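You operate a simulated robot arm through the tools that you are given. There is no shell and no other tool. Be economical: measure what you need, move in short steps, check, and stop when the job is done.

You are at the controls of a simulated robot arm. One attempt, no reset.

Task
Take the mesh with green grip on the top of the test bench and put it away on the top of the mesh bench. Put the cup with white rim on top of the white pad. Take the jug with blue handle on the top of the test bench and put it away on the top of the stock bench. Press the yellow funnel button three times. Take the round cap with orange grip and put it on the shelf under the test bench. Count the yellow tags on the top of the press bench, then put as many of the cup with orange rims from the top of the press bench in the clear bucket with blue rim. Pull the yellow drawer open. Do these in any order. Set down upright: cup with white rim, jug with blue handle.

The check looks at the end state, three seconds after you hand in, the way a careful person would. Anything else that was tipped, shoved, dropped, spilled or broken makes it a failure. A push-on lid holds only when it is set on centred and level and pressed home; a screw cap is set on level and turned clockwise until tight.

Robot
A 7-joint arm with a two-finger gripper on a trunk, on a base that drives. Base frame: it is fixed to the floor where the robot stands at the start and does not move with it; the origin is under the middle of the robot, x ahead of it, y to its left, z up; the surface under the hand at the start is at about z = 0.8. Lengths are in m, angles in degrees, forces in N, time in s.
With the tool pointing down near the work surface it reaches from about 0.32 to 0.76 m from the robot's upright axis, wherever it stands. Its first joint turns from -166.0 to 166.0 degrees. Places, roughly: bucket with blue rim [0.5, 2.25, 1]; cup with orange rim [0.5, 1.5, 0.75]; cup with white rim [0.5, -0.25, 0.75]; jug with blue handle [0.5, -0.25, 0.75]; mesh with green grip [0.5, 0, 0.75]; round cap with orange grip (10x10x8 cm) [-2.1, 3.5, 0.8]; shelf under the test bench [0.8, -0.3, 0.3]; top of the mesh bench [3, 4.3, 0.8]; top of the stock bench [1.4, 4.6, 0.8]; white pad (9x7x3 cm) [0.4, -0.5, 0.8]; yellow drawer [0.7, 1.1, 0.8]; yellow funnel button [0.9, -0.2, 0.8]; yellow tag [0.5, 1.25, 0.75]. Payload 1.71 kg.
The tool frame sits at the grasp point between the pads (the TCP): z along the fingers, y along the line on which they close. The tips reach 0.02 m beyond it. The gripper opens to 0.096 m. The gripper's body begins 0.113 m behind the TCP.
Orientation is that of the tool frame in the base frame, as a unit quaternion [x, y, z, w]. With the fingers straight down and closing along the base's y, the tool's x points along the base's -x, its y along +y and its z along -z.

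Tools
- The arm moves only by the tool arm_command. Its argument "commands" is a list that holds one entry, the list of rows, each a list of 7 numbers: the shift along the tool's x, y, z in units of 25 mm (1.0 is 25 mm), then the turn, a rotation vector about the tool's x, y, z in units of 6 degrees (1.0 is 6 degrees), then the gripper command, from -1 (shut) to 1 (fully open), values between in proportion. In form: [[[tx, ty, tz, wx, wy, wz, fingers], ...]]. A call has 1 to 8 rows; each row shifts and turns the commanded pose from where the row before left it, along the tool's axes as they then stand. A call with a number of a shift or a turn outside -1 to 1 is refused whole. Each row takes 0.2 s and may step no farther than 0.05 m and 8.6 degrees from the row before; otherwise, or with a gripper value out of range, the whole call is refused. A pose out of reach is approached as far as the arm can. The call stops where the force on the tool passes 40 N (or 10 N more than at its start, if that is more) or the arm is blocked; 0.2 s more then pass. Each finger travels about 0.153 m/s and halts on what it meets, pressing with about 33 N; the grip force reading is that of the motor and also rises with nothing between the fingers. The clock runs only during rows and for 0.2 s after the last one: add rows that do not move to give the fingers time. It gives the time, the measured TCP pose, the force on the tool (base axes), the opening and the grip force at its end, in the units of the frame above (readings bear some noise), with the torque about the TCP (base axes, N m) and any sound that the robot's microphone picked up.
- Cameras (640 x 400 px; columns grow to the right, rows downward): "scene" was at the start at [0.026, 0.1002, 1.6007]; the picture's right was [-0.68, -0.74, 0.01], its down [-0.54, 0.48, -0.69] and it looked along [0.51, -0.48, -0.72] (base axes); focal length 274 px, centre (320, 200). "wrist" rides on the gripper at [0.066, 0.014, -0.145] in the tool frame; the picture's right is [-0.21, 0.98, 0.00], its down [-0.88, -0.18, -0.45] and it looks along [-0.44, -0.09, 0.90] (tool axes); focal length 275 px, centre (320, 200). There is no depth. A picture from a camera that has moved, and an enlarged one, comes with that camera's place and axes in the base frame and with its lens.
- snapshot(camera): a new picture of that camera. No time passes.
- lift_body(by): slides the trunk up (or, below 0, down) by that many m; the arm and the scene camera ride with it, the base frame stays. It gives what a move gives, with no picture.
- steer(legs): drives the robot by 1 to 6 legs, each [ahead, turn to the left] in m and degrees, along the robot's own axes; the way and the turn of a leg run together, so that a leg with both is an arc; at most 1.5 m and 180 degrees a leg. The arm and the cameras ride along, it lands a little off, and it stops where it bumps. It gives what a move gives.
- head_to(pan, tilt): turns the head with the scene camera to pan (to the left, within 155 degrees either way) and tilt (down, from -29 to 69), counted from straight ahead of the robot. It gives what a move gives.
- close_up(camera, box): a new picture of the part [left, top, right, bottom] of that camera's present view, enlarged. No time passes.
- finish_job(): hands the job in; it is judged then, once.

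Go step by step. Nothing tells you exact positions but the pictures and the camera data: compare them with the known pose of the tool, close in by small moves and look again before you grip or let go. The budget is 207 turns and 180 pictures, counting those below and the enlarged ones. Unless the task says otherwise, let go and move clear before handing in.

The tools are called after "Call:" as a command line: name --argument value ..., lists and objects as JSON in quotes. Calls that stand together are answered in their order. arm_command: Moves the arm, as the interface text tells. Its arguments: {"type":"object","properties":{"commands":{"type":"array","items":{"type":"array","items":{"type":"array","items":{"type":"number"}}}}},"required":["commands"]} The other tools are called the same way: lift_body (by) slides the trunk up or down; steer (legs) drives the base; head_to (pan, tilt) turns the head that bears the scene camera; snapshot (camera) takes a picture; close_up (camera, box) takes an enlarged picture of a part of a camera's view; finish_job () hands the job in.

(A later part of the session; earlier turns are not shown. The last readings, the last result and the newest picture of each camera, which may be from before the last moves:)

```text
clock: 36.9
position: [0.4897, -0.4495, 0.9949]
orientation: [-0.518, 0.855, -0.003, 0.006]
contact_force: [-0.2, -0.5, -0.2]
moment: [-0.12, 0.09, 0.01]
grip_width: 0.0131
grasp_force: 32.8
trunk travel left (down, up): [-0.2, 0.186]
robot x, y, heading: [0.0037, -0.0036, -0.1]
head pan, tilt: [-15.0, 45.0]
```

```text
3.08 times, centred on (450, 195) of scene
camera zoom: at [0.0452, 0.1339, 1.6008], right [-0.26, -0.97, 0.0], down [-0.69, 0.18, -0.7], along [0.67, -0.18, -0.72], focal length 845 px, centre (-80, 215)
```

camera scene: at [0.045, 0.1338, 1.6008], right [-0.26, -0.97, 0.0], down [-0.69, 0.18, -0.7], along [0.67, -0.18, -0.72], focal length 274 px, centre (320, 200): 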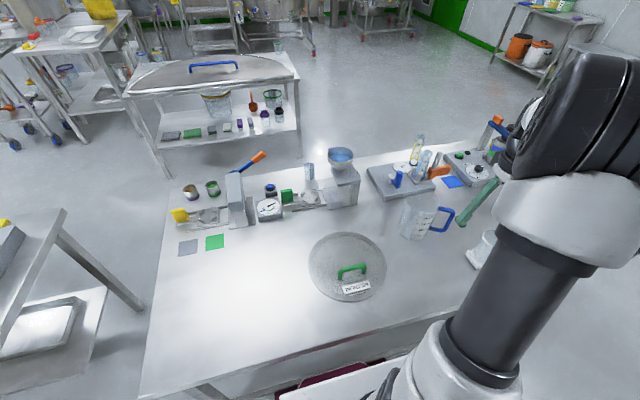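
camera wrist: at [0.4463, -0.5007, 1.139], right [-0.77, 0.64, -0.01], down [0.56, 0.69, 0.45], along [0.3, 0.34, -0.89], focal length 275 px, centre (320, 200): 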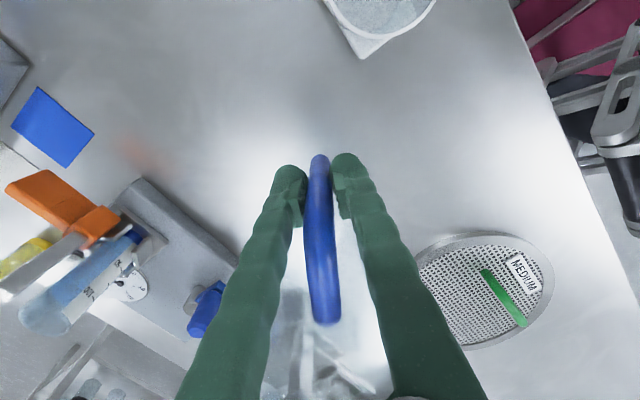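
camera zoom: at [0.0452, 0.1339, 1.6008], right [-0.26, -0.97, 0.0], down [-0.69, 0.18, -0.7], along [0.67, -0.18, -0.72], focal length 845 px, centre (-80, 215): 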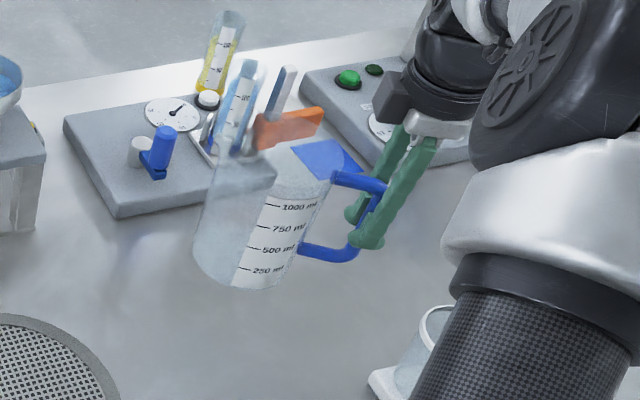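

The jug is lifted, level and light. I'll raise it a bit more, then back off and head towards the stock bench.

Call:
arm_command --commands '[[[0, 0, -1, 0, 0, 0, -1], [0, 0, -1, 0, 0, 0, -1], [0, 0, -1, 0, 0, 0, -1], [0, 0, -1, 0, 0, 0, -1], [0, 0, 0, 0, 0, 0, -1]]]'

Call:
steer --legs '[[-0.6, 0], [0, 90], [1.5, 0], [1.4, 0]]'

Call:
head_to --pan -40 --tilt 25

Call:
snapshot --camera "scene"

Call:
snapshot --camera "wrist"

```text
clock: 38.1
position: [0.4892, -0.4512, 1.0935]
orientation: [-0.518, 0.855, -0.004, 0.005]
contact_force: [-0.6, 0.1, -1.1]
moment: [-0.07, 0.07, 0.0]
grip_width: 0.0132
grasp_force: 32.8
trunk travel left (down, up): [-0.2, 0.186]
robot x, y, heading: [0.001, -0.0008, -0.0]
head pan, tilt: [-15.0, 45.0]
```

```text
clock: 60.7
position: [-0.0335, 3.3356, 1.095]
orientation: [0.965, -0.264, -0.001, -0.005]
contact_force: [0.1, 1.0, -1.9]
moment: [-0.09, -0.05, 0.0]
grip_width: 0.0135
grasp_force: 33.0
trunk travel left (down, up): [-0.2, 0.186]
robot x, y, heading: [-0.5116, 2.875, 87.0]
head pan, tilt: [-15.0, 45.0]
```

```text
clock: 61.6
position: [-0.0343, 3.3188, 1.1013]
orientation: [0.964, -0.265, -0.003, -0.014]
contact_force: [0.0, 0.3, -1.1]
moment: [-0.1, -0.07, 0.01]
grip_width: 0.0133
grasp_force: 32.8
trunk travel left (down, up): [-0.2, 0.186]
robot x, y, heading: [-0.5108, 2.8741, 86.8]
head pan, tilt: [-40.0, 25.0]
```

```text
139 pictures are left
camera scene: at [-0.6035, 2.9153, 1.6314], right [0.73, -0.68, 0.01], down [-0.29, -0.33, -0.9], along [0.62, 0.66, -0.44], focal length 274 px, centre (320, 200)
```

scene: 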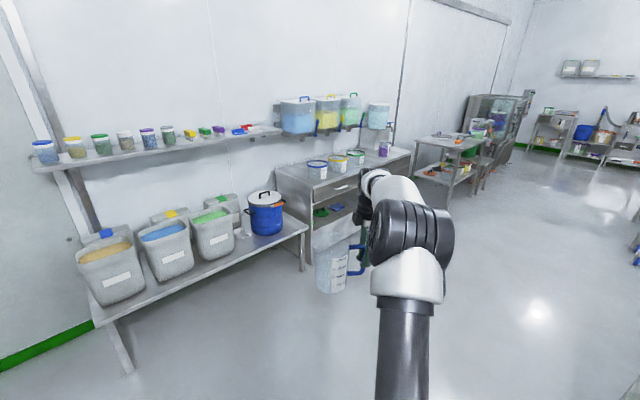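

```text
138 pictures are left
camera wrist: at [0.0158, 3.2705, 1.2452], right [-0.68, -0.74, -0.02], down [-0.66, 0.59, 0.46], along [-0.33, 0.33, -0.89], focal length 275 px, centre (320, 200)
```

wrist: 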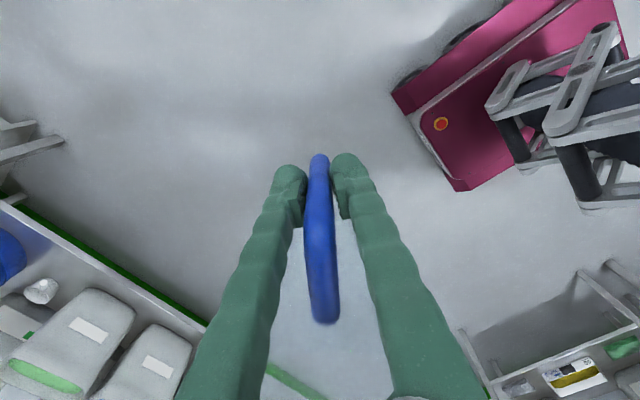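

The stock bench (drawer cabinet with tubs on top) spans x≈0.55–1.95 with its front edge at y≈4.27. Driving to in front of it.

Call:
steer --legs '[[0.35, 0], [0, -87], [1.5, 0], [0.2, 0], [0, 90]]'

Call:
head_to --pan -5 --tilt 35

Call:
snapshot --camera "scene"

Call:
snapshot --camera "wrist"

```text
clock: 81.8
position: [1.6411, 3.7711, 1.101]
orientation: [0.977, -0.213, -0.003, -0.014]
contact_force: [0.3, 0.5, -1.8]
moment: [-0.05, -0.11, -0.01]
grip_width: 0.0135
grasp_force: 33.5
trunk travel left (down, up): [-0.2, 0.186]
robot x, y, heading: [1.2203, 3.2763, 93.3]
head pan, tilt: [-40.0, 25.0]
```

```text
clock: 82.9
position: [1.6419, 3.7553, 1.109]
orientation: [0.977, -0.212, -0.005, -0.021]
contact_force: [-0.6, -0.9, -2.2]
moment: [-0.08, -0.1, 0.02]
grip_width: 0.0133
grasp_force: 32.6
trunk travel left (down, up): [-0.2, 0.186]
robot x, y, heading: [1.2198, 3.2737, 93.2]
head pan, tilt: [-5.0, 35.0]
```

```text
137 pictures are left
camera scene: at [1.0714, 3.3222, 1.6155], right [1.0, -0.03, 0.0], down [-0.02, -0.59, -0.81], along [0.03, 0.81, -0.59], focal length 274 px, centre (320, 200)
```

scene: 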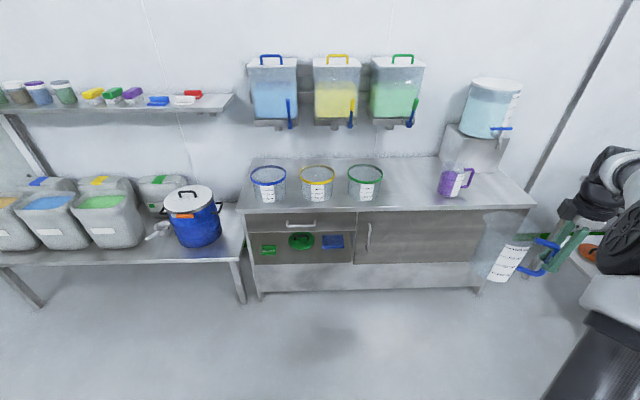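

```text
136 pictures are left
camera wrist: at [1.6971, 3.7093, 1.2523], right [-0.59, -0.8, -0.03], down [-0.72, 0.51, 0.47], along [-0.36, 0.3, -0.88], focal length 275 px, centre (320, 200)
```

wrist: 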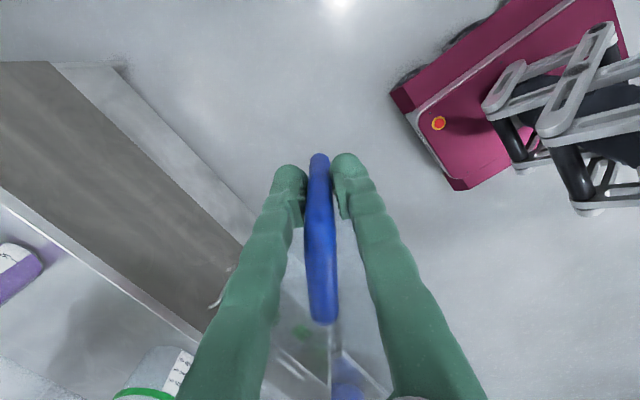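

The free spot on the stock bench is between the green-rim tub and the purple jug. Driving forward with the jug held high, then checking.

Call:
steer --legs '[[0.55, 0]]'

Call:
snapshot --camera "scene"

Call:
snapshot --camera "wrist"

```text
clock: 86.2
position: [1.6121, 4.3071, 1.1091]
orientation: [0.977, -0.214, -0.005, -0.021]
contact_force: [0.4, -0.2, -1.5]
moment: [-0.07, -0.09, 0.04]
grip_width: 0.0131
grasp_force: 32.9
trunk travel left (down, up): [-0.2, 0.186]
robot x, y, heading: [1.1912, 3.8279, 92.9]
head pan, tilt: [-5.0, 35.0]
```

```text
135 pictures are left
camera scene: at [1.0412, 3.8756, 1.6154], right [1.0, -0.03, 0.0], down [-0.02, -0.59, -0.81], along [0.03, 0.81, -0.59], focal length 274 px, centre (320, 200)
```

scene: 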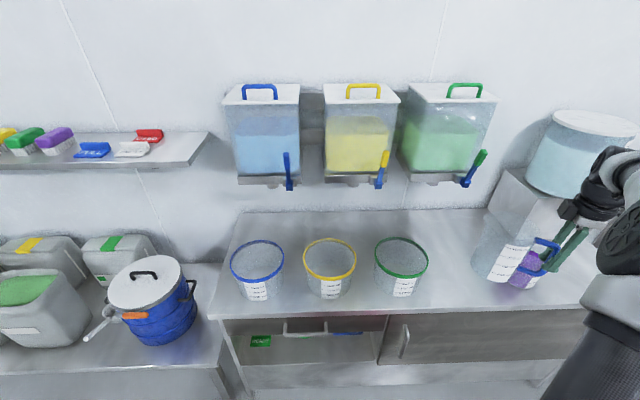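

```text
134 pictures are left
camera wrist: at [1.6677, 4.261, 1.2518], right [-0.6, -0.8, -0.03], down [-0.72, 0.51, 0.47], along [-0.36, 0.3, -0.88], focal length 275 px, centre (320, 200)
```

wrist: 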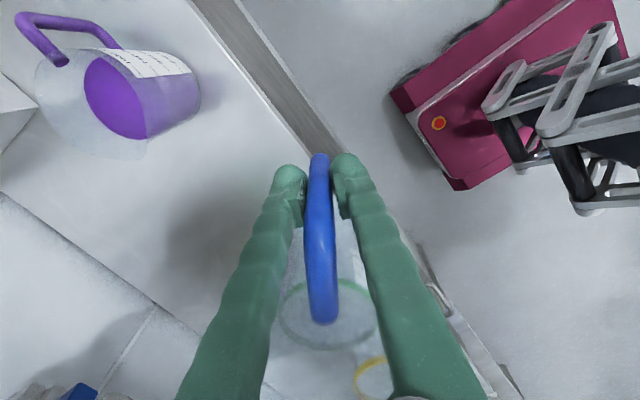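

Bench top is at z≈0.80, its edge y≈4.37; the free spot for the jug centre is about (1.52, 4.48). Driving slightly nearer, then shifting the arm over it.

Call:
steer --legs '[[0.08, 0]]'

Call:
arm_command --commands '[[[-0.15, -0.9, 1, 0, 0, 0, -1], [-0.15, -0.9, 1, 0, 0, 0, -1], [0, 0, 1, 0, 0, 0, -1], [0, 0, 1, 0, 0, 0, -1], [0, 0, 1, 0, 0, 0, -1], [0, 0, 0, 0, 0, 0, -1]]]'

Call:
snapshot --camera "wrist"

Call:
head_to --pan -25 --tilt 45

Call:
snapshot --camera "scene"

```text
clock: 87.3
position: [1.6125, 4.3383, 1.1271]
orientation: [0.976, -0.216, -0.01, -0.041]
contact_force: [0.0, -0.7, -1.0]
moment: [0.05, -0.09, 0.02]
grip_width: 0.0132
grasp_force: 33.2
trunk travel left (down, up): [-0.2, 0.186]
robot x, y, heading: [1.1848, 3.9072, 93.1]
head pan, tilt: [-5.0, 35.0]
```

```text
clock: 88.7
position: [1.6239, 4.4134, 0.9967]
orientation: [0.976, -0.217, -0.005, -0.031]
contact_force: [0.1, -1.2, -0.4]
moment: [0.1, -0.03, -0.02]
grip_width: 0.0137
grasp_force: 33.0
trunk travel left (down, up): [-0.2, 0.186]
robot x, y, heading: [1.186, 3.9028, 92.8]
head pan, tilt: [-5.0, 35.0]
```

```text
133 pictures are left
camera wrist: at [1.6782, 4.3643, 1.14], right [-0.6, -0.8, -0.05], down [-0.72, 0.51, 0.48], along [-0.35, 0.32, -0.88], focal length 275 px, centre (320, 200)
```

wrist: 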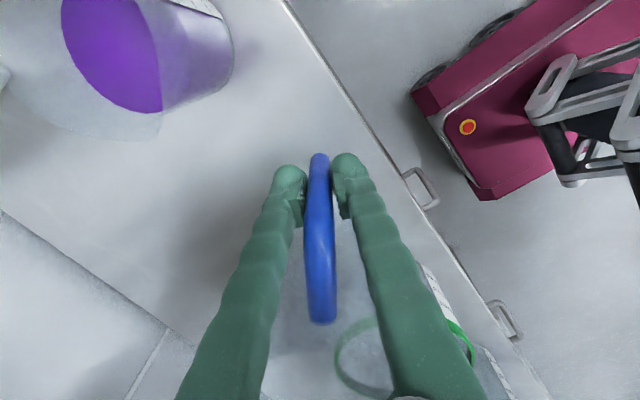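

```text
clock: 89.5
position: [1.6225, 4.4165, 0.9951]
orientation: [0.976, -0.215, -0.007, -0.028]
contact_force: [0.0, -0.2, -0.7]
moment: [-0.08, -0.11, 0.03]
grip_width: 0.0135
grasp_force: 33.0
trunk travel left (down, up): [-0.2, 0.186]
robot x, y, heading: [1.1866, 3.9091, 92.9]
head pan, tilt: [-25.0, 45.0]
```

```text
132 pictures are left
camera scene: at [1.0644, 3.941, 1.6009], right [0.93, -0.37, 0.01], down [-0.26, -0.67, -0.7], along [0.26, 0.64, -0.72], focal length 274 px, centre (320, 200)
```

scene: 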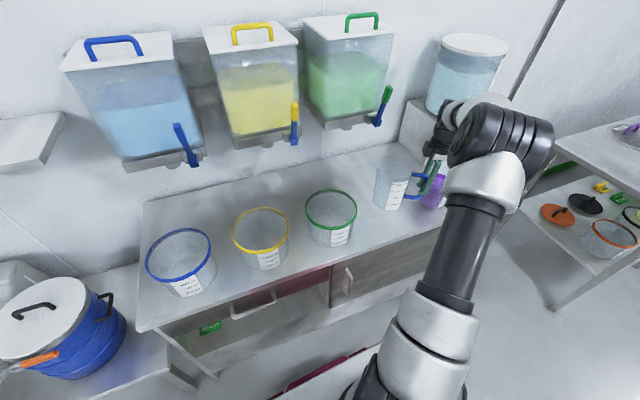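

The jug is over the clear spot, but the hand has drifted about 3° out of level. I'll correct that while lowering.

Call:
arm_command --commands '[[[0, 0, 0.5, -0.5, 0.23, 0, -1], [0, 0, 1, 0, 0, 0, -1], [0, 0, 1, 0, 0, 0, -1], [0, 0, 0.6, 0, 0, 0, -1], [0, 0, 0, 0, 0, 0, -1]]]'

Call:
snapshot --camera "wrist"

Call:
close_up --camera "scene" --box '[280, 120, 480, 260]'

```text
clock: 90.7
position: [1.6227, 4.4176, 0.9182]
orientation: [0.977, -0.215, 0.0, -0.001]
contact_force: [0.3, 0.2, 0.3]
moment: [-0.04, -0.09, -0.03]
grip_width: 0.0133
grasp_force: 33.2
trunk travel left (down, up): [-0.2, 0.186]
robot x, y, heading: [1.1885, 3.9051, 93.0]
head pan, tilt: [-25.0, 45.0]
```

```text
131 pictures are left
camera wrist: at [1.6767, 4.3777, 1.0628], right [-0.6, -0.8, 0.0], down [-0.72, 0.54, 0.45], along [-0.36, 0.27, -0.9], focal length 275 px, centre (320, 200)
```

wrist: 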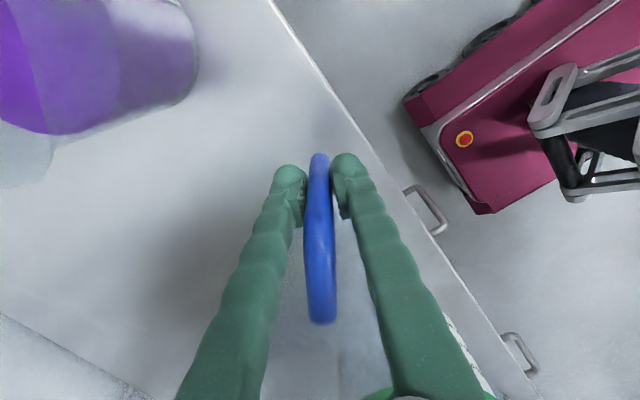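

```text
2.86 times, centred on (380, 190) of scene
camera zoom: at [1.0644, 3.9401, 1.6009], right [0.93, -0.37, 0.01], down [-0.26, -0.67, -0.7], along [0.27, 0.64, -0.72], focal length 784 px, centre (149, 229)
```

zoom: 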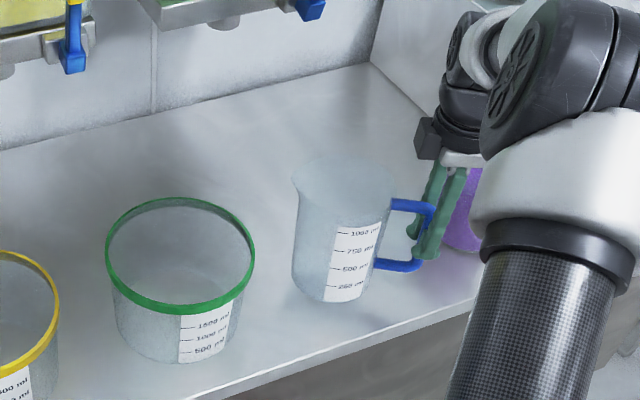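

Clear and level. Nudging 2 cm further from the edge, then lowering until contact.

Call:
arm_command --commands '[[[-0.34, -0.72, 0, 0, 0, 0, -1], [0, 0, 0.5, 0, 0, 0, -1], [0, 0, 0.3, 0, 0, 0, -1], [0, 0, 0.2, 0, 0, 0, -1], [0, 0, 0, 0, 0, 0, -1]]]'

```text
clock: 91.9
position: [1.6225, 4.4379, 0.8943]
orientation: [0.976, -0.216, 0.001, -0.001]
contact_force: [2.6, -1.1, 7.0]
moment: [0.34, 0.71, -0.04]
grip_width: 0.0133
grasp_force: 33.1
trunk travel left (down, up): [-0.2, 0.186]
robot x, y, heading: [1.1853, 3.9053, 93.1]
head pan, tilt: [-25.0, 45.0]
```

Contact (7 N). Releasing and rising straight up.

Call:
arm_command --commands '[[[0, 0, 0, 0, 0, 0, -0.3], [0, 0, 0, 0, 0, 0, -0.2], [0, 0, -0.5, 0, 0, 0, -0.2], [0, 0, -1, 0, 0, 0, -0.2], [0, 0, -1, 0, 0, 0, -0.2], [0, 0, -1, 0, 0, 0, -0.2], [0, 0, -1, 0, 0, 0, -0.2], [0, 0, -1, 0, 0, 0, -0.2]]]'

Call:
close_up --camera "scene" --box '[280, 120, 480, 260]'

```text
clock: 93.7
position: [1.6249, 4.4412, 1.0312]
orientation: [0.976, -0.216, -0.001, 0.0]
contact_force: [-0.5, 1.2, 0.3]
moment: [0.03, 0.01, -0.01]
grip_width: 0.0386
grasp_force: 0.1
trunk travel left (down, up): [-0.2, 0.186]
robot x, y, heading: [1.1871, 3.9052, 93.1]
head pan, tilt: [-25.0, 45.0]
```

```text
2.86 times, centred on (380, 190) of scene
camera zoom: at [1.0642, 3.94, 1.6009], right [0.93, -0.37, 0.01], down [-0.26, -0.67, -0.7], along [0.27, 0.64, -0.72], focal length 784 px, centre (149, 229)
```

zoom: 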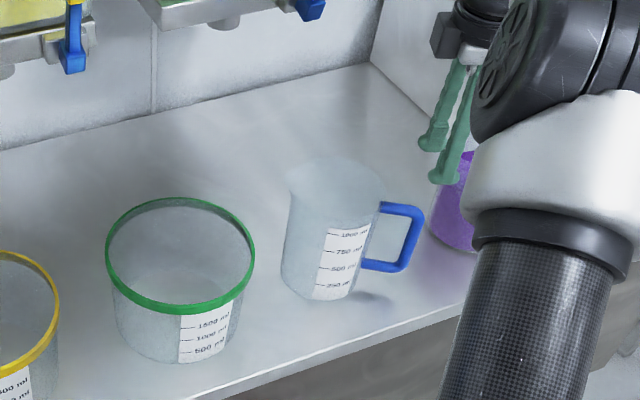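

Checking that the jug really stands upright.

Call:
close_up --camera "scene" --box '[350, 155, 450, 235]'

Call:
snapshot --camera "wrist"

```text
5.00 times, centred on (400, 195) of scene
camera zoom: at [1.0642, 3.94, 1.6009], right [0.93, -0.37, 0.01], down [-0.26, -0.67, -0.7], along [0.27, 0.64, -0.72], focal length 1372 px, centre (-80, 225)
```

zoom: 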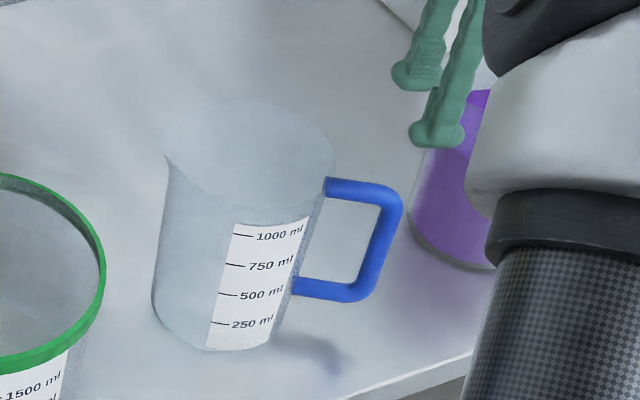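

```text
127 pictures are left
camera wrist: at [1.678, 4.3997, 1.1761], right [-0.6, -0.8, 0.0], down [-0.72, 0.54, 0.45], along [-0.36, 0.27, -0.9], focal length 275 px, centre (320, 200)
```

wrist: 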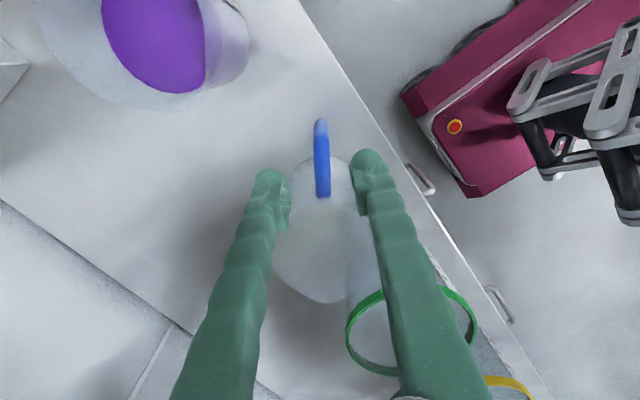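

The jug stands upright (its lean matches the perspective). Next, the cap: backing away and driving toward it.

Call:
steer --legs '[[-0.5, 0], [0, 87], [1.5, 0], [0.5, 0]]'

Call:
head_to --pan 0 --tilt 30

Call:
snapshot --camera "scene"

```text
clock: 111.5
position: [-1.3242, 3.7511, 1.0302]
orientation: [0.841, 0.541, 0.0, 0.0]
contact_force: [-0.2, -0.1, -0.1]
moment: [-0.02, -0.02, -0.02]
grip_width: 0.0385
grasp_force: 0.0
trunk travel left (down, up): [-0.2, 0.186]
robot x, y, heading: [-0.7857, 3.3176, -176.7]
head pan, tilt: [-25.0, 45.0]
```

```text
clock: 112.4
position: [-1.3078, 3.7527, 1.0392]
orientation: [0.841, 0.541, -0.006, -0.004]
contact_force: [0.4, -0.2, 0.8]
moment: [-0.01, 0.0, 0.0]
grip_width: 0.0383
grasp_force: 0.0
trunk travel left (down, up): [-0.2, 0.186]
robot x, y, heading: [-0.784, 3.3214, -176.6]
head pan, tilt: [0.0, 30.0]
```

```text
126 pictures are left
camera scene: at [-0.8347, 3.161, 1.6231], right [-0.06, 1.0, 0.0], down [0.51, 0.03, -0.86], along [-0.86, -0.05, -0.52], focal length 274 px, centre (320, 200)
```

scene: 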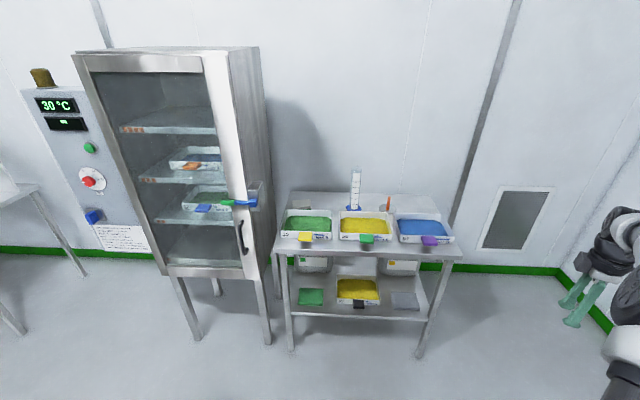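

Call:
close_up --camera "scene" --box '[260, 150, 480, 290]'

```text
2.86 times, centred on (370, 220) of scene
camera zoom: at [-0.8347, 3.161, 1.6231], right [-0.06, 1.0, 0.0], down [0.51, 0.03, -0.86], along [-0.86, -0.05, -0.52], focal length 784 px, centre (177, 143)
```

zoom: 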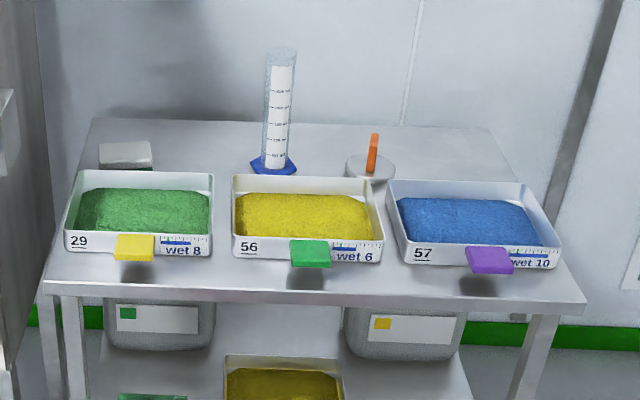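

The cap with the orange fin grip is behind the trays at about (-2.07, 3.45). I'll turn the gripper so it closes across the fin and bring the arm to front-centre before approaching.

Call:
arm_command --commands '[[[0, 0, -0.5, 0, 0, 1, 0], [0, 0, -0.5, 0, 0, 1, 0], [0, 0, -0.5, 0, 0, 1, 0], [0, 0, -0.5, 0, 0, 1, 0], [0, 0, -0.5, 0, 0, 1, 0], [0, 0, -0.5, 0, 0, 1, 0], [0, 0, -0.5, 0, 0, 1, 0], [0, 0, -0.5, 0, 0, 1, 0]]]'

Call:
arm_command --commands '[[[0, 0, 0, 0, 0, 1, 0], [0, 0, 0, 0, 0, 1, 0], [0, 0, 0, 0, 0, 0.9, 0], [0, 1, 0, 0, 0, 0, 0], [0, 1, 0, 0, 0, 0, 0], [0, 1, 0, 0, 0, 0, 0], [0, 1, 0, 0, 0, 0, 0], [0, 1, 0, 0, 0, 0, 0]]]'

Call:
arm_command --commands '[[[0, 1, 0, 0, 0, 0, 0], [0, 1, 0, 0, 0, 0, 0], [0, 1, 0, 0, 0, 0, 0], [0, 1, 0, 0, 0, 0, 0], [0, 1, 0, 0, 0, 0, 0], [0, 1, 0, 0, 0, 0, 0], [0, 0, 0, 0, 0, 0, 0]]]'

Call:
steer --legs '[[0, -3.4], [0.55, 0]]'

Call:
snapshot --camera "wrist"

Call:
head_to --pan 5 --tilt 45

Call:
snapshot --camera "scene"

```text
clock: 114.2
position: [-1.3084, 3.7538, 1.1399]
orientation: [0.989, 0.151, -0.008, -0.001]
contact_force: [-0.5, 0.4, -0.1]
moment: [-0.01, -0.02, 0.01]
grip_width: 0.0482
grasp_force: 0.2
trunk travel left (down, up): [-0.2, 0.186]
robot x, y, heading: [-0.7853, 3.3177, -176.8]
head pan, tilt: [0.0, 30.0]
```

```text
clock: 116.0
position: [-1.3071, 3.6265, 1.1387]
orientation: [1.0, 0.001, -0.009, 0.0]
contact_force: [0.5, -0.1, -0.2]
moment: [0.01, 0.01, 0.01]
grip_width: 0.0479
grasp_force: 0.0
trunk travel left (down, up): [-0.2, 0.186]
robot x, y, heading: [-0.7866, 3.3161, -176.8]
head pan, tilt: [0.0, 30.0]
```

```text
clock: 117.6
position: [-1.3077, 3.4783, 1.1389]
orientation: [1.0, 0.001, -0.007, 0.0]
contact_force: [-1.1, -0.1, 0.1]
moment: [-0.02, 0.03, 0.01]
grip_width: 0.0481
grasp_force: 0.1
trunk travel left (down, up): [-0.2, 0.186]
robot x, y, heading: [-0.7858, 3.3223, -176.6]
head pan, tilt: [0.0, 30.0]
```

```text
clock: 121.5
position: [-1.8619, 3.5217, 1.1381]
orientation: [0.999, -0.037, -0.008, 0.0]
contact_force: [0.4, 0.3, -0.1]
moment: [0.02, -0.03, 0.0]
grip_width: 0.048
grasp_force: 0.1
trunk travel left (down, up): [-0.2, 0.186]
robot x, y, heading: [-1.3531, 3.323, 179.2]
head pan, tilt: [0.0, 30.0]
```

```text
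124 pictures are left
camera wrist: at [-1.7944, 3.5033, 1.2825], right [-0.28, -0.96, 0.0], down [-0.85, 0.25, 0.46], along [-0.44, 0.12, -0.89], focal length 275 px, centre (320, 200)
```

wrist: 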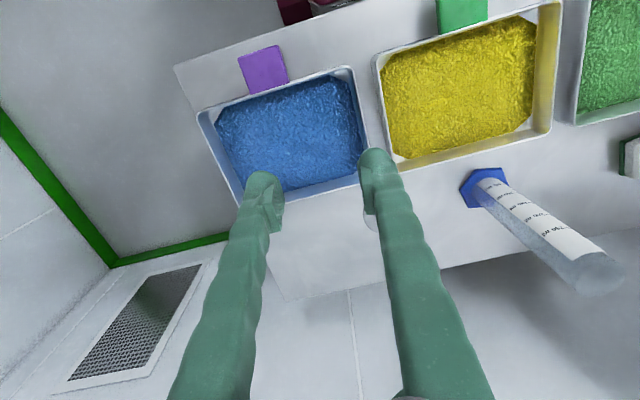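

```text
clock: 122.3
position: [-1.8435, 3.5213, 1.1471]
orientation: [0.999, -0.037, -0.015, 0.0]
contact_force: [0.1, -0.3, 0.1]
moment: [-0.02, -0.02, 0.0]
grip_width: 0.048
grasp_force: 0.0
trunk travel left (down, up): [-0.2, 0.186]
robot x, y, heading: [-1.3547, 3.3213, 178.9]
head pan, tilt: [5.0, 45.0]
```

```text
123 pictures are left
camera scene: at [-1.4041, 3.163, 1.6009], right [-0.07, 1.0, 0.0], down [0.72, 0.05, -0.7], along [-0.69, -0.05, -0.72], focal length 274 px, centre (320, 200)
```

scene: 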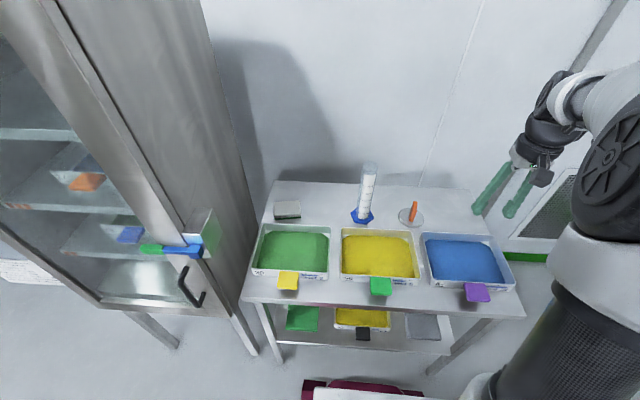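

Cap centre is about (-2.085, 3.45), fin roughly pointing along x. Moving in a little and bringing the hand over it.

Call:
steer --legs '[[0.06, 0]]'

Call:
arm_command --commands '[[[-0.9, 0.47, 0, 0, 0, 0, 0.2], [-0.9, 0.47, 0, 0, 0, 0, 0.2], [-0.9, 0.47, 0, 0, 0, 0, 0.2], [-0.9, 0.47, 0, 0, 0, 0, 0.2], [-0.9, 0.47, 0.3, 0, 0, 0, 0.2], [-0.9, 0.47, 0.5, 0, 0, 0, 0.2], [-0.8, 0.47, 0.5, 0, 0, 0, 0.2], [0, 0, 0, 0, 0, 0, 0.2]]]'

Call:
snapshot --camera "wrist"

Call:
close_up --camera "scene" --box '[330, 110, 490, 240]'

```text
clock: 123.3
position: [-1.8849, 3.5225, 1.1553]
orientation: [0.999, -0.038, -0.024, 0.001]
contact_force: [-0.5, -0.2, 0.6]
moment: [-0.02, -0.05, 0.02]
grip_width: 0.048
grasp_force: 0.1
trunk travel left (down, up): [-0.2, 0.186]
robot x, y, heading: [-1.4156, 3.3262, 179.1]
head pan, tilt: [5.0, 45.0]
```

```text
clock: 125.1
position: [-2.0599, 3.4496, 1.1259]
orientation: [0.999, -0.037, -0.017, 0.001]
contact_force: [-0.7, 0.4, -0.6]
moment: [0.01, -0.03, 0.0]
grip_width: 0.0577
grasp_force: 0.1
trunk travel left (down, up): [-0.2, 0.186]
robot x, y, heading: [-1.4186, 3.3243, 178.8]
head pan, tilt: [5.0, 45.0]
```

```text
122 pictures are left
camera wrist: at [-1.9897, 3.4323, 1.268], right [-0.28, -0.96, 0.01], down [-0.84, 0.25, 0.47], along [-0.46, 0.12, -0.88], focal length 275 px, centre (320, 200)
```

wrist: 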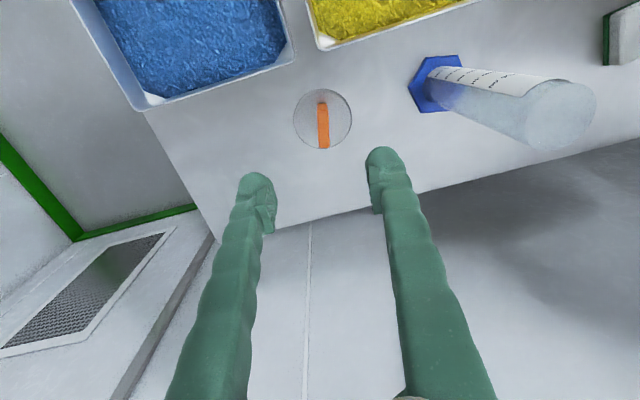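

```text
3.08 times, centred on (410, 175) of scene
camera zoom: at [-1.4673, 3.1641, 1.6007], right [-0.07, 1.0, 0.0], down [0.72, 0.05, -0.69], along [-0.69, -0.05, -0.72], focal length 845 px, centre (43, 277)
```

zoom: 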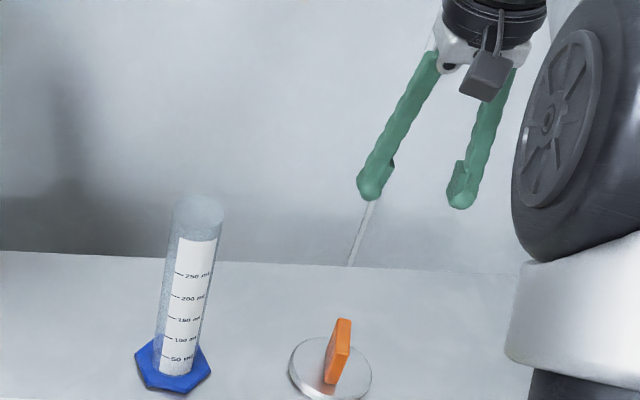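

The fin is lined up. Levelling the tool, centring on the cap at (-2.087, 3.451), and lowering most of the way.

Call:
arm_command --commands '[[[-0.5, 0, 1, 0, 0.33, 0, 0.2], [-0.55, 0, 1, 0, 0, 0, 0.2], [0, 0, 1, 0, 0, 0, 0.2], [0, 0, 1, 0, 0, 0, 0.2], [0, 0, 1, 0, 0, 0, 0.2], [0, 0, 1, 0, 0, 0, 0.2], [0, 0, 1, 0, 0, 0, 0.2], [0, 0, 0, 0, 0, 0, 0.2]]]'

Call:
snapshot --camera "wrist"

```text
clock: 126.9
position: [-2.0875, 3.4559, 0.9454]
orientation: [0.999, -0.037, -0.001, 0.001]
contact_force: [-0.6, -0.1, -0.6]
moment: [0.03, 0.0, 0.0]
grip_width: 0.0577
grasp_force: 0.0
trunk travel left (down, up): [-0.2, 0.186]
robot x, y, heading: [-1.4127, 3.3251, 179.0]
head pan, tilt: [5.0, 45.0]
```

```text
120 pictures are left
camera wrist: at [-2.0206, 3.4378, 1.0922], right [-0.28, -0.96, 0.0], down [-0.86, 0.25, 0.45], along [-0.43, 0.12, -0.89], focal length 275 px, centre (320, 200)
```

wrist: 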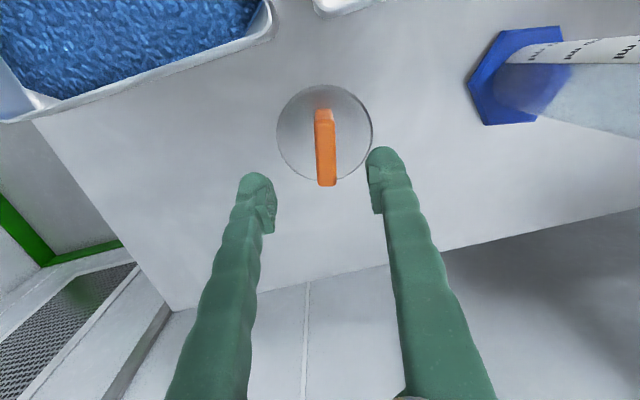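

Call:
arm_command --commands '[[[0, 0.2, 1, 0, 0, 0, 0.2], [0, 0, 1, 0, 0, 0, 0.2], [0, 0, 1, 0, 0, 0, 0.2], [0, 0, 0.35, 0, 0, 0, 0.2], [0, 0, 0, 0, 0, 0, 0.2]]]'

Call:
snapshot --camera "wrist"

Call:
close_up --camera "scene" --box '[330, 110, 490, 240]'

```text
clock: 128.1
position: [-2.0881, 3.4501, 0.864]
orientation: [0.999, -0.038, -0.001, 0.001]
contact_force: [-0.1, 0.4, 0.9]
moment: [-0.05, 0.03, 0.0]
grip_width: 0.0576
grasp_force: 0.1
trunk travel left (down, up): [-0.2, 0.186]
robot x, y, heading: [-1.4135, 3.3282, 179.0]
head pan, tilt: [5.0, 45.0]
```

```text
119 pictures are left
camera wrist: at [-2.022, 3.4334, 1.009], right [-0.28, -0.96, 0.0], down [-0.86, 0.25, 0.45], along [-0.43, 0.12, -0.89], focal length 275 px, centre (320, 200)
```

wrist: 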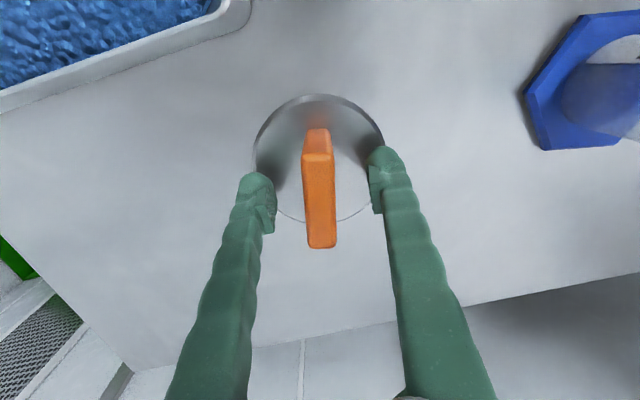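

```text
3.08 times, centred on (410, 175) of scene
camera zoom: at [-1.4654, 3.164, 1.6008], right [-0.07, 1.0, 0.0], down [0.72, 0.05, -0.7], along [-0.69, -0.05, -0.72], focal length 845 px, centre (43, 277)
```

zoom: 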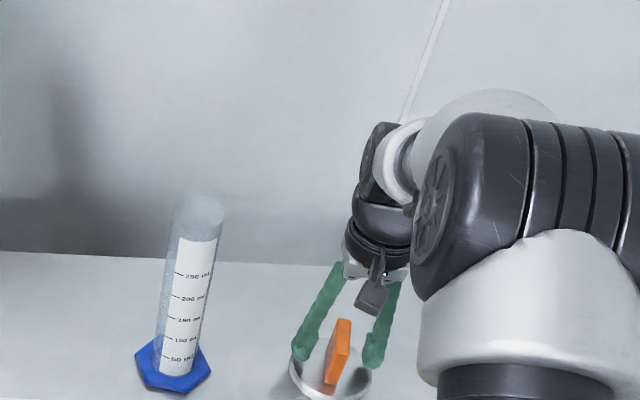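

Fin is between the pads. Closing and lifting.

Call:
arm_command --commands '[[[0, 0, 0, 0, 0, 0, -1], [0, 0, 0, 0, 0, 0, -1], [0, 0, 0, 0, 0, 0, -1], [0, 0, -0.5, 0, 0, 0, -1], [0, 0, -1, 0, 0, 0, -1], [0, 0, -1, 0, 0, 0, -1], [0, 0, 0, 0, 0, 0, -1]]]'

Call:
snapshot --camera "wrist"

```text
clock: 129.7
position: [-2.0882, 3.4497, 0.927]
orientation: [0.999, -0.039, -0.001, 0.001]
contact_force: [0.1, -0.3, -2.1]
moment: [0.0, -0.02, -0.01]
grip_width: 0.0151
grasp_force: 32.9
trunk travel left (down, up): [-0.2, 0.186]
robot x, y, heading: [-1.4091, 3.3251, 179.0]
head pan, tilt: [5.0, 45.0]
```

```text
117 pictures are left
camera wrist: at [-2.0224, 3.4316, 1.0726], right [-0.28, -0.96, 0.0], down [-0.86, 0.25, 0.45], along [-0.43, 0.12, -0.9], focal length 275 px, centre (320, 200)
```

wrist: 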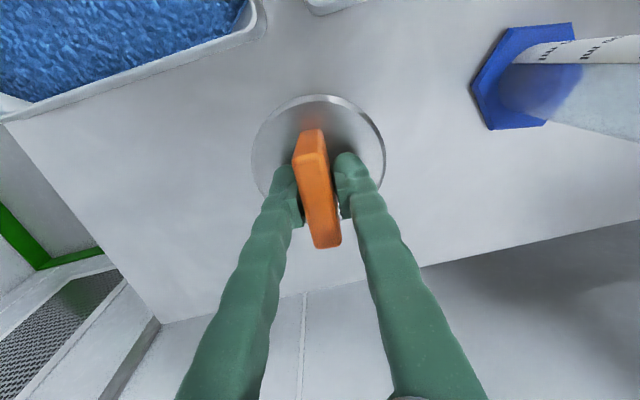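

The cap is held. The shelf lies under the bench top, so I need a tilted grip with the cap level: I'll set the cap back down where it was, open, tilt the tool about 42° around the fin, and regrip.

Call:
arm_command --commands '[[[0, 0, 1, 0, 0, 0, -1], [0, 0, 1, 0, 0, 0, -1], [0, 0, 0.4, 0, 0, 0, -1], [0, 0, 0.12, 0, 0, 0, -1], [0, 0, 0, 0, 0, 0, -1], [0, 0, 0, 0, 0, 0, -0.2], [0, 0, 0, 0, 0, 0, -0.2]]]'

Call:
arm_command --commands '[[[0, 0, 0, 0, -1, 0, -0.2], [0, 0, 0, 0, -1, 0, -0.2], [0, 0, 0, 0, -1, 0, -0.2], [0, 0, 0, 0, -1, 0, -0.2], [0, 0, 0, 0, 0, 0, -0.2]]]'

Call:
snapshot --camera "wrist"

Call:
close_up --camera "scene" --box '[330, 130, 490, 260]'

```text
clock: 131.3
position: [-2.0875, 3.4489, 0.8634]
orientation: [0.999, -0.038, -0.001, 0.001]
contact_force: [0.5, -0.2, 0.4]
moment: [-0.01, 0.01, 0.04]
grip_width: 0.0385
grasp_force: 0.0
trunk travel left (down, up): [-0.2, 0.186]
robot x, y, heading: [-1.414, 3.3238, 178.9]
head pan, tilt: [5.0, 45.0]
```

```text
clock: 132.5
position: [-2.0884, 3.4478, 0.8642]
orientation: [0.977, -0.038, -0.21, -0.007]
contact_force: [-0.2, -0.2, -0.7]
moment: [-0.04, 0.0, 0.01]
grip_width: 0.0381
grasp_force: 0.1
trunk travel left (down, up): [-0.2, 0.186]
robot x, y, heading: [-1.413, 3.3273, 178.7]
head pan, tilt: [5.0, 45.0]
```

```text
116 pictures are left
camera wrist: at [-1.9699, 3.426, 0.9695], right [-0.26, -0.96, 0.09], down [-0.6, 0.23, 0.76], along [-0.76, 0.15, -0.64], focal length 275 px, centre (320, 200)
```

wrist: 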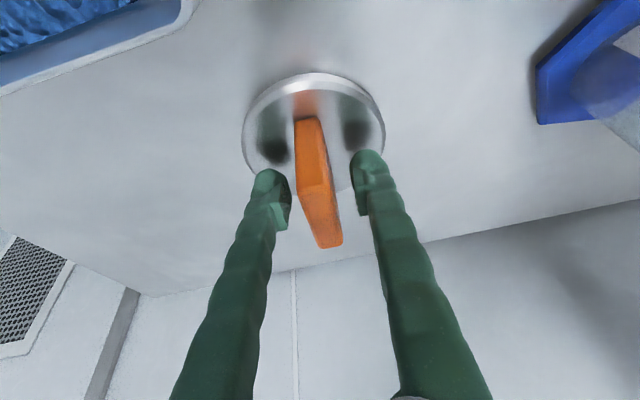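

```text
3.08 times, centred on (410, 195) of scene
camera zoom: at [-1.4655, 3.1639, 1.6008], right [-0.07, 1.0, 0.0], down [0.72, 0.05, -0.7], along [-0.69, -0.05, -0.72], focal length 845 px, centre (43, 215)
```

zoom: 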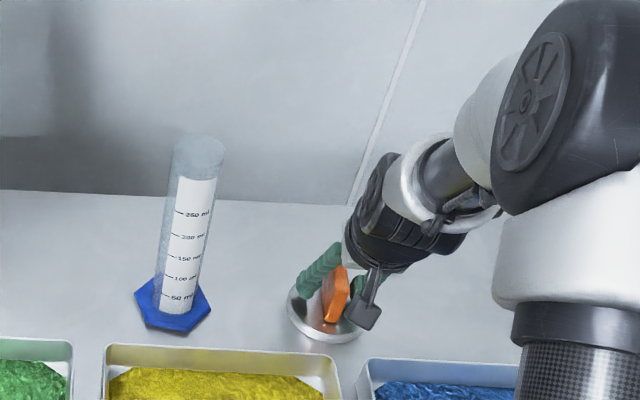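

Call:
arm_command --commands '[[[0, 0, 0, 0, -1, 0, -0.2], [0, 0, 0, 0, -1, 0, -0.2], [0, 0, 0, 0, -1, 0, -0.2], [0, 0, 0, 0, 0, 0, -0.2], [0, 0, 0, 0, 0, 0, -1], [0, 0, 0, 0, 0, 0, -1], [0, 0, 0, 0, 0, 0, -1]]]'

Call:
snapshot --camera "wrist"

```text
clock: 134.1
position: [-2.0886, 3.4479, 0.8631]
orientation: [0.932, -0.035, -0.36, -0.013]
contact_force: [-0.8, -1.0, -0.1]
moment: [0.0, 0.16, 0.05]
grip_width: 0.0151
grasp_force: 33.0
trunk travel left (down, up): [-0.2, 0.186]
robot x, y, heading: [-1.4125, 3.3258, 178.9]
head pan, tilt: [5.0, 45.0]
```

```text
114 pictures are left
camera wrist: at [-1.9435, 3.4239, 0.9273], right [-0.23, -0.96, 0.14], down [-0.34, 0.21, 0.92], along [-0.91, 0.16, -0.37], focal length 275 px, centre (320, 200)
```

wrist: 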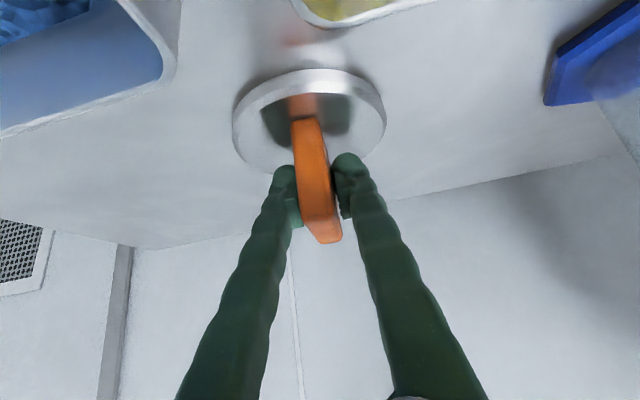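

Regripped. Lifting straight up (base z) by 0.2 m.

Call:
arm_command --commands '[[[-0.4, 0, -0.45, 0, 0, 0, -1], [-0.67, 0, -0.74, 0, 0, 0, -1], [-0.67, 0, -0.74, 0, 0, 0, -1], [-0.67, 0, -0.74, 0, 0, 0, -1], [-0.67, 0, -0.74, 0, 0, 0, -1], [-0.67, 0, -0.74, 0, 0, 0, -1], [-0.67, 0, -0.74, 0, 0, 0, -1], [-0.67, 0, -0.74, 0, 0, 0, -1]]]'

Call:
steer --legs '[[-0.9, 0], [0, 90], [1.5, 0], [1.5, 0]]'

Call:
head_to --pan 10 --tilt 25

Call:
snapshot --camera "scene"

Call:
snapshot --camera "wrist"

```text
clock: 135.9
position: [-2.0893, 3.4475, 1.0544]
orientation: [0.933, -0.036, -0.359, -0.013]
contact_force: [0.4, 1.4, -2.9]
moment: [0.01, 0.05, 0.0]
grip_width: 0.0149
grasp_force: 33.1
trunk travel left (down, up): [-0.2, 0.186]
robot x, y, heading: [-1.4135, 3.3242, 178.5]
head pan, tilt: [5.0, 45.0]
```

```text
clock: 160.5
position: [-0.8439, -0.3768, 1.0523]
orientation: [0.696, 0.622, -0.268, 0.24]
contact_force: [-0.1, -0.1, -2.9]
moment: [-0.04, -0.02, 0.05]
grip_width: 0.0149
grasp_force: 33.2
trunk travel left (down, up): [-0.2, 0.186]
robot x, y, heading: [-0.7003, 0.2995, -93.3]
head pan, tilt: [5.0, 45.0]
```

```text
clock: 161.4
position: [-0.843, -0.3612, 1.0649]
orientation: [0.694, 0.621, -0.272, 0.243]
contact_force: [-1.1, 0.2, -1.5]
moment: [0.0, 0.0, -0.01]
grip_width: 0.0149
grasp_force: 33.2
trunk travel left (down, up): [-0.2, 0.186]
robot x, y, heading: [-0.7005, 0.2957, -93.2]
head pan, tilt: [10.0, 25.0]
```

```text
113 pictures are left
camera scene: at [-0.5304, 0.2264, 1.6311], right [-0.99, -0.12, 0.0], down [-0.05, 0.44, -0.9], along [0.11, -0.89, -0.44], focal length 274 px, centre (320, 200)
```

scene: 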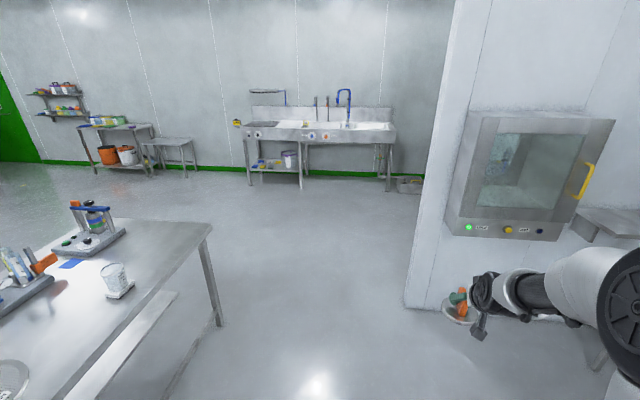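

```text
112 pictures are left
camera wrist: at [-0.8122, -0.2168, 1.1249], right [0.96, -0.26, 0.14], down [-0.22, -0.32, 0.92], along [-0.19, -0.91, -0.36], focal length 275 px, centre (320, 200)
```

wrist: 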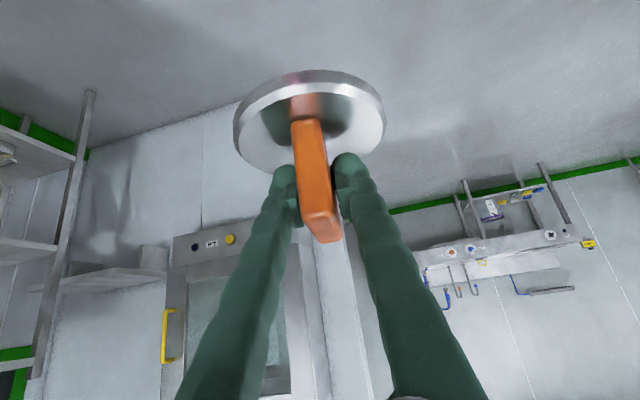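

Passing the test bench; I'll look closer at the shelf under it from this end.

Call:
close_up --camera "scene" --box '[0, 190, 260, 400]'

```text
1.90 times, centred on (130, 295) of scene
camera zoom: at [-0.5304, 0.2264, 1.6311], right [-0.99, -0.12, 0.0], down [-0.05, 0.44, -0.9], along [0.11, -0.89, -0.44], focal length 523 px, centre (682, 19)
```

zoom: 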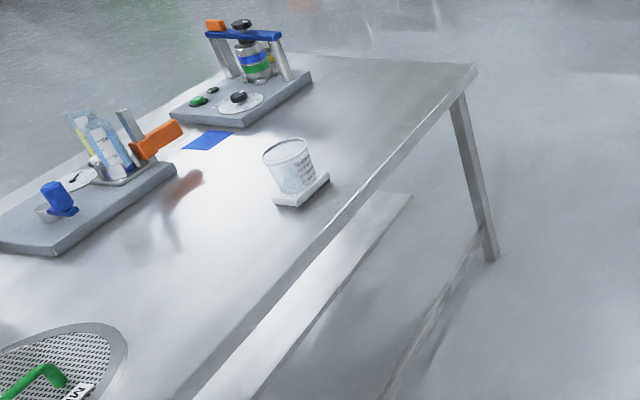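

The shelf spans x≈0.56 to the far side, so I'll go round the end of the bench to its far side.

Call:
steer --legs '[[0, 14.5], [1.5, 0], [0.55, 0], [0, 79], [1.5, 0], [0.3, 0]]'

Call:
head_to --pan 80 --tilt 30

Call:
snapshot --camera "scene"

```text
clock: 186.6
position: [2.1924, -1.8593, 1.0621]
orientation: [0.032, 0.93, -0.013, 0.365]
contact_force: [-0.2, 0.8, -3.2]
moment: [-0.01, 0.02, -0.04]
grip_width: 0.0147
grasp_force: 32.6
trunk travel left (down, up): [-0.2, 0.186]
robot x, y, heading: [1.5285, -1.7392, -0.8]
head pan, tilt: [10.0, 25.0]
```

```text
clock: 188.0
position: [2.1757, -1.8583, 1.0728]
orientation: [0.033, 0.927, -0.015, 0.372]
contact_force: [0.2, -1.4, -3.1]
moment: [-0.03, -0.01, -0.02]
grip_width: 0.0148
grasp_force: 33.1
trunk travel left (down, up): [-0.2, 0.186]
robot x, y, heading: [1.5297, -1.7433, -0.6]
head pan, tilt: [80.0, 30.0]
```

```text
110 pictures are left
camera scene: at [1.5173, -1.4964, 1.6245], right [0.98, -0.19, -0.02], down [-0.11, -0.49, -0.86], along [0.16, 0.85, -0.5], focal length 274 px, centre (320, 200)
```

scene: 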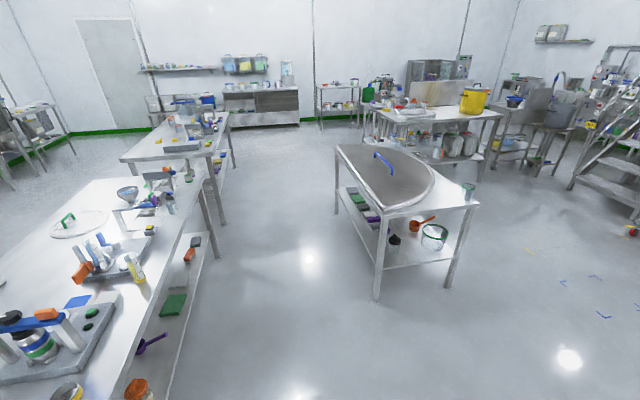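

Call:
close_up --camera "scene" --box '[60, 160, 260, 400]'

```text
1.67 times, centred on (160, 280) of scene
camera zoom: at [1.5173, -1.4964, 1.6245], right [0.98, -0.19, -0.02], down [-0.11, -0.49, -0.86], along [0.16, 0.85, -0.5], focal length 458 px, centre (587, 67)
```

zoom: 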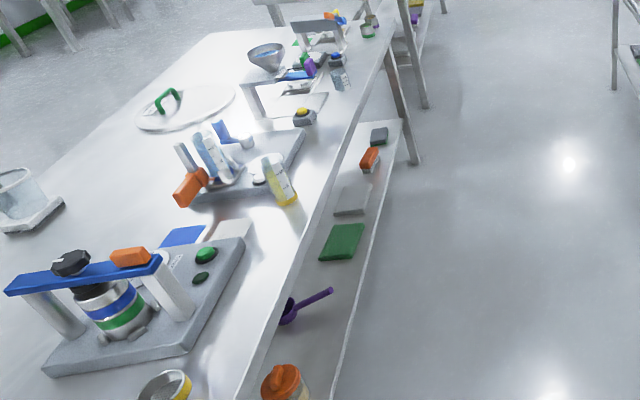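

The shelf has a free gap around y≈-0.62 between the orange-lid jar and the purple scoop. I'll raise the trunk for clearance and drive to face the bench from its far side.

Call:
lift_body --by 0.15

Call:
steer --legs '[[0.37, 0], [0, 90.8], [1.0, 0], [0, 90]]'

Call:
head_to --pan 0 --tilt 45

Call:
snapshot --camera "scene"

```text
clock: 189.8
position: [2.1773, -1.8579, 1.2237]
orientation: [0.031, 0.927, -0.013, 0.373]
contact_force: [-0.5, 1.2, -2.3]
moment: [0.0, 0.0, 0.01]
grip_width: 0.015
grasp_force: 32.9
trunk travel left (down, up): [-0.35, 0.036]
robot x, y, heading: [1.5307, -1.7442, -0.8]
head pan, tilt: [80.0, 30.0]
```

```text
clock: 206.6
position: [1.2526, -0.6533, 1.2235]
orientation: [0.928, -0.015, -0.372, -0.007]
contact_force: [0.0, -0.6, -2.2]
moment: [0.0, 0.03, 0.0]
grip_width: 0.0146
grasp_force: 32.8
trunk travel left (down, up): [-0.35, 0.036]
robot x, y, heading: [1.8998, -0.7391, -178.4]
head pan, tilt: [80.0, 30.0]
```

```text
clock: 208.2
position: [1.2702, -0.6536, 1.2326]
orientation: [0.925, -0.014, -0.379, -0.008]
contact_force: [-0.1, 0.8, -3.0]
moment: [-0.01, 0.01, 0.01]
grip_width: 0.0148
grasp_force: 32.7
trunk travel left (down, up): [-0.35, 0.036]
robot x, y, heading: [1.9009, -0.7409, -178.5]
head pan, tilt: [0.0, 45.0]
```

```text
108 pictures are left
camera scene: at [1.855, -0.8942, 1.751], right [-0.03, 1.0, 0.0], down [0.72, 0.02, -0.7], along [-0.7, -0.02, -0.72], focal length 274 px, centre (320, 200)
```

scene: 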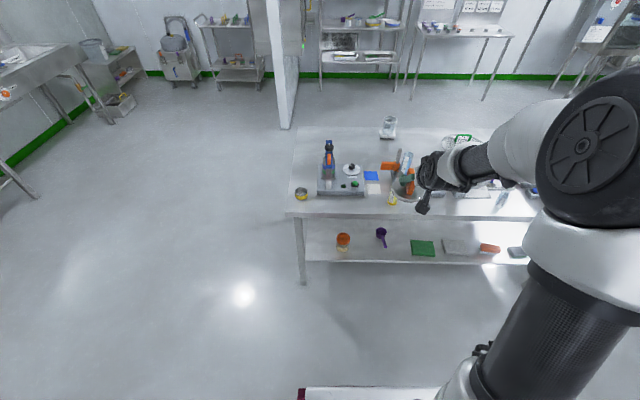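

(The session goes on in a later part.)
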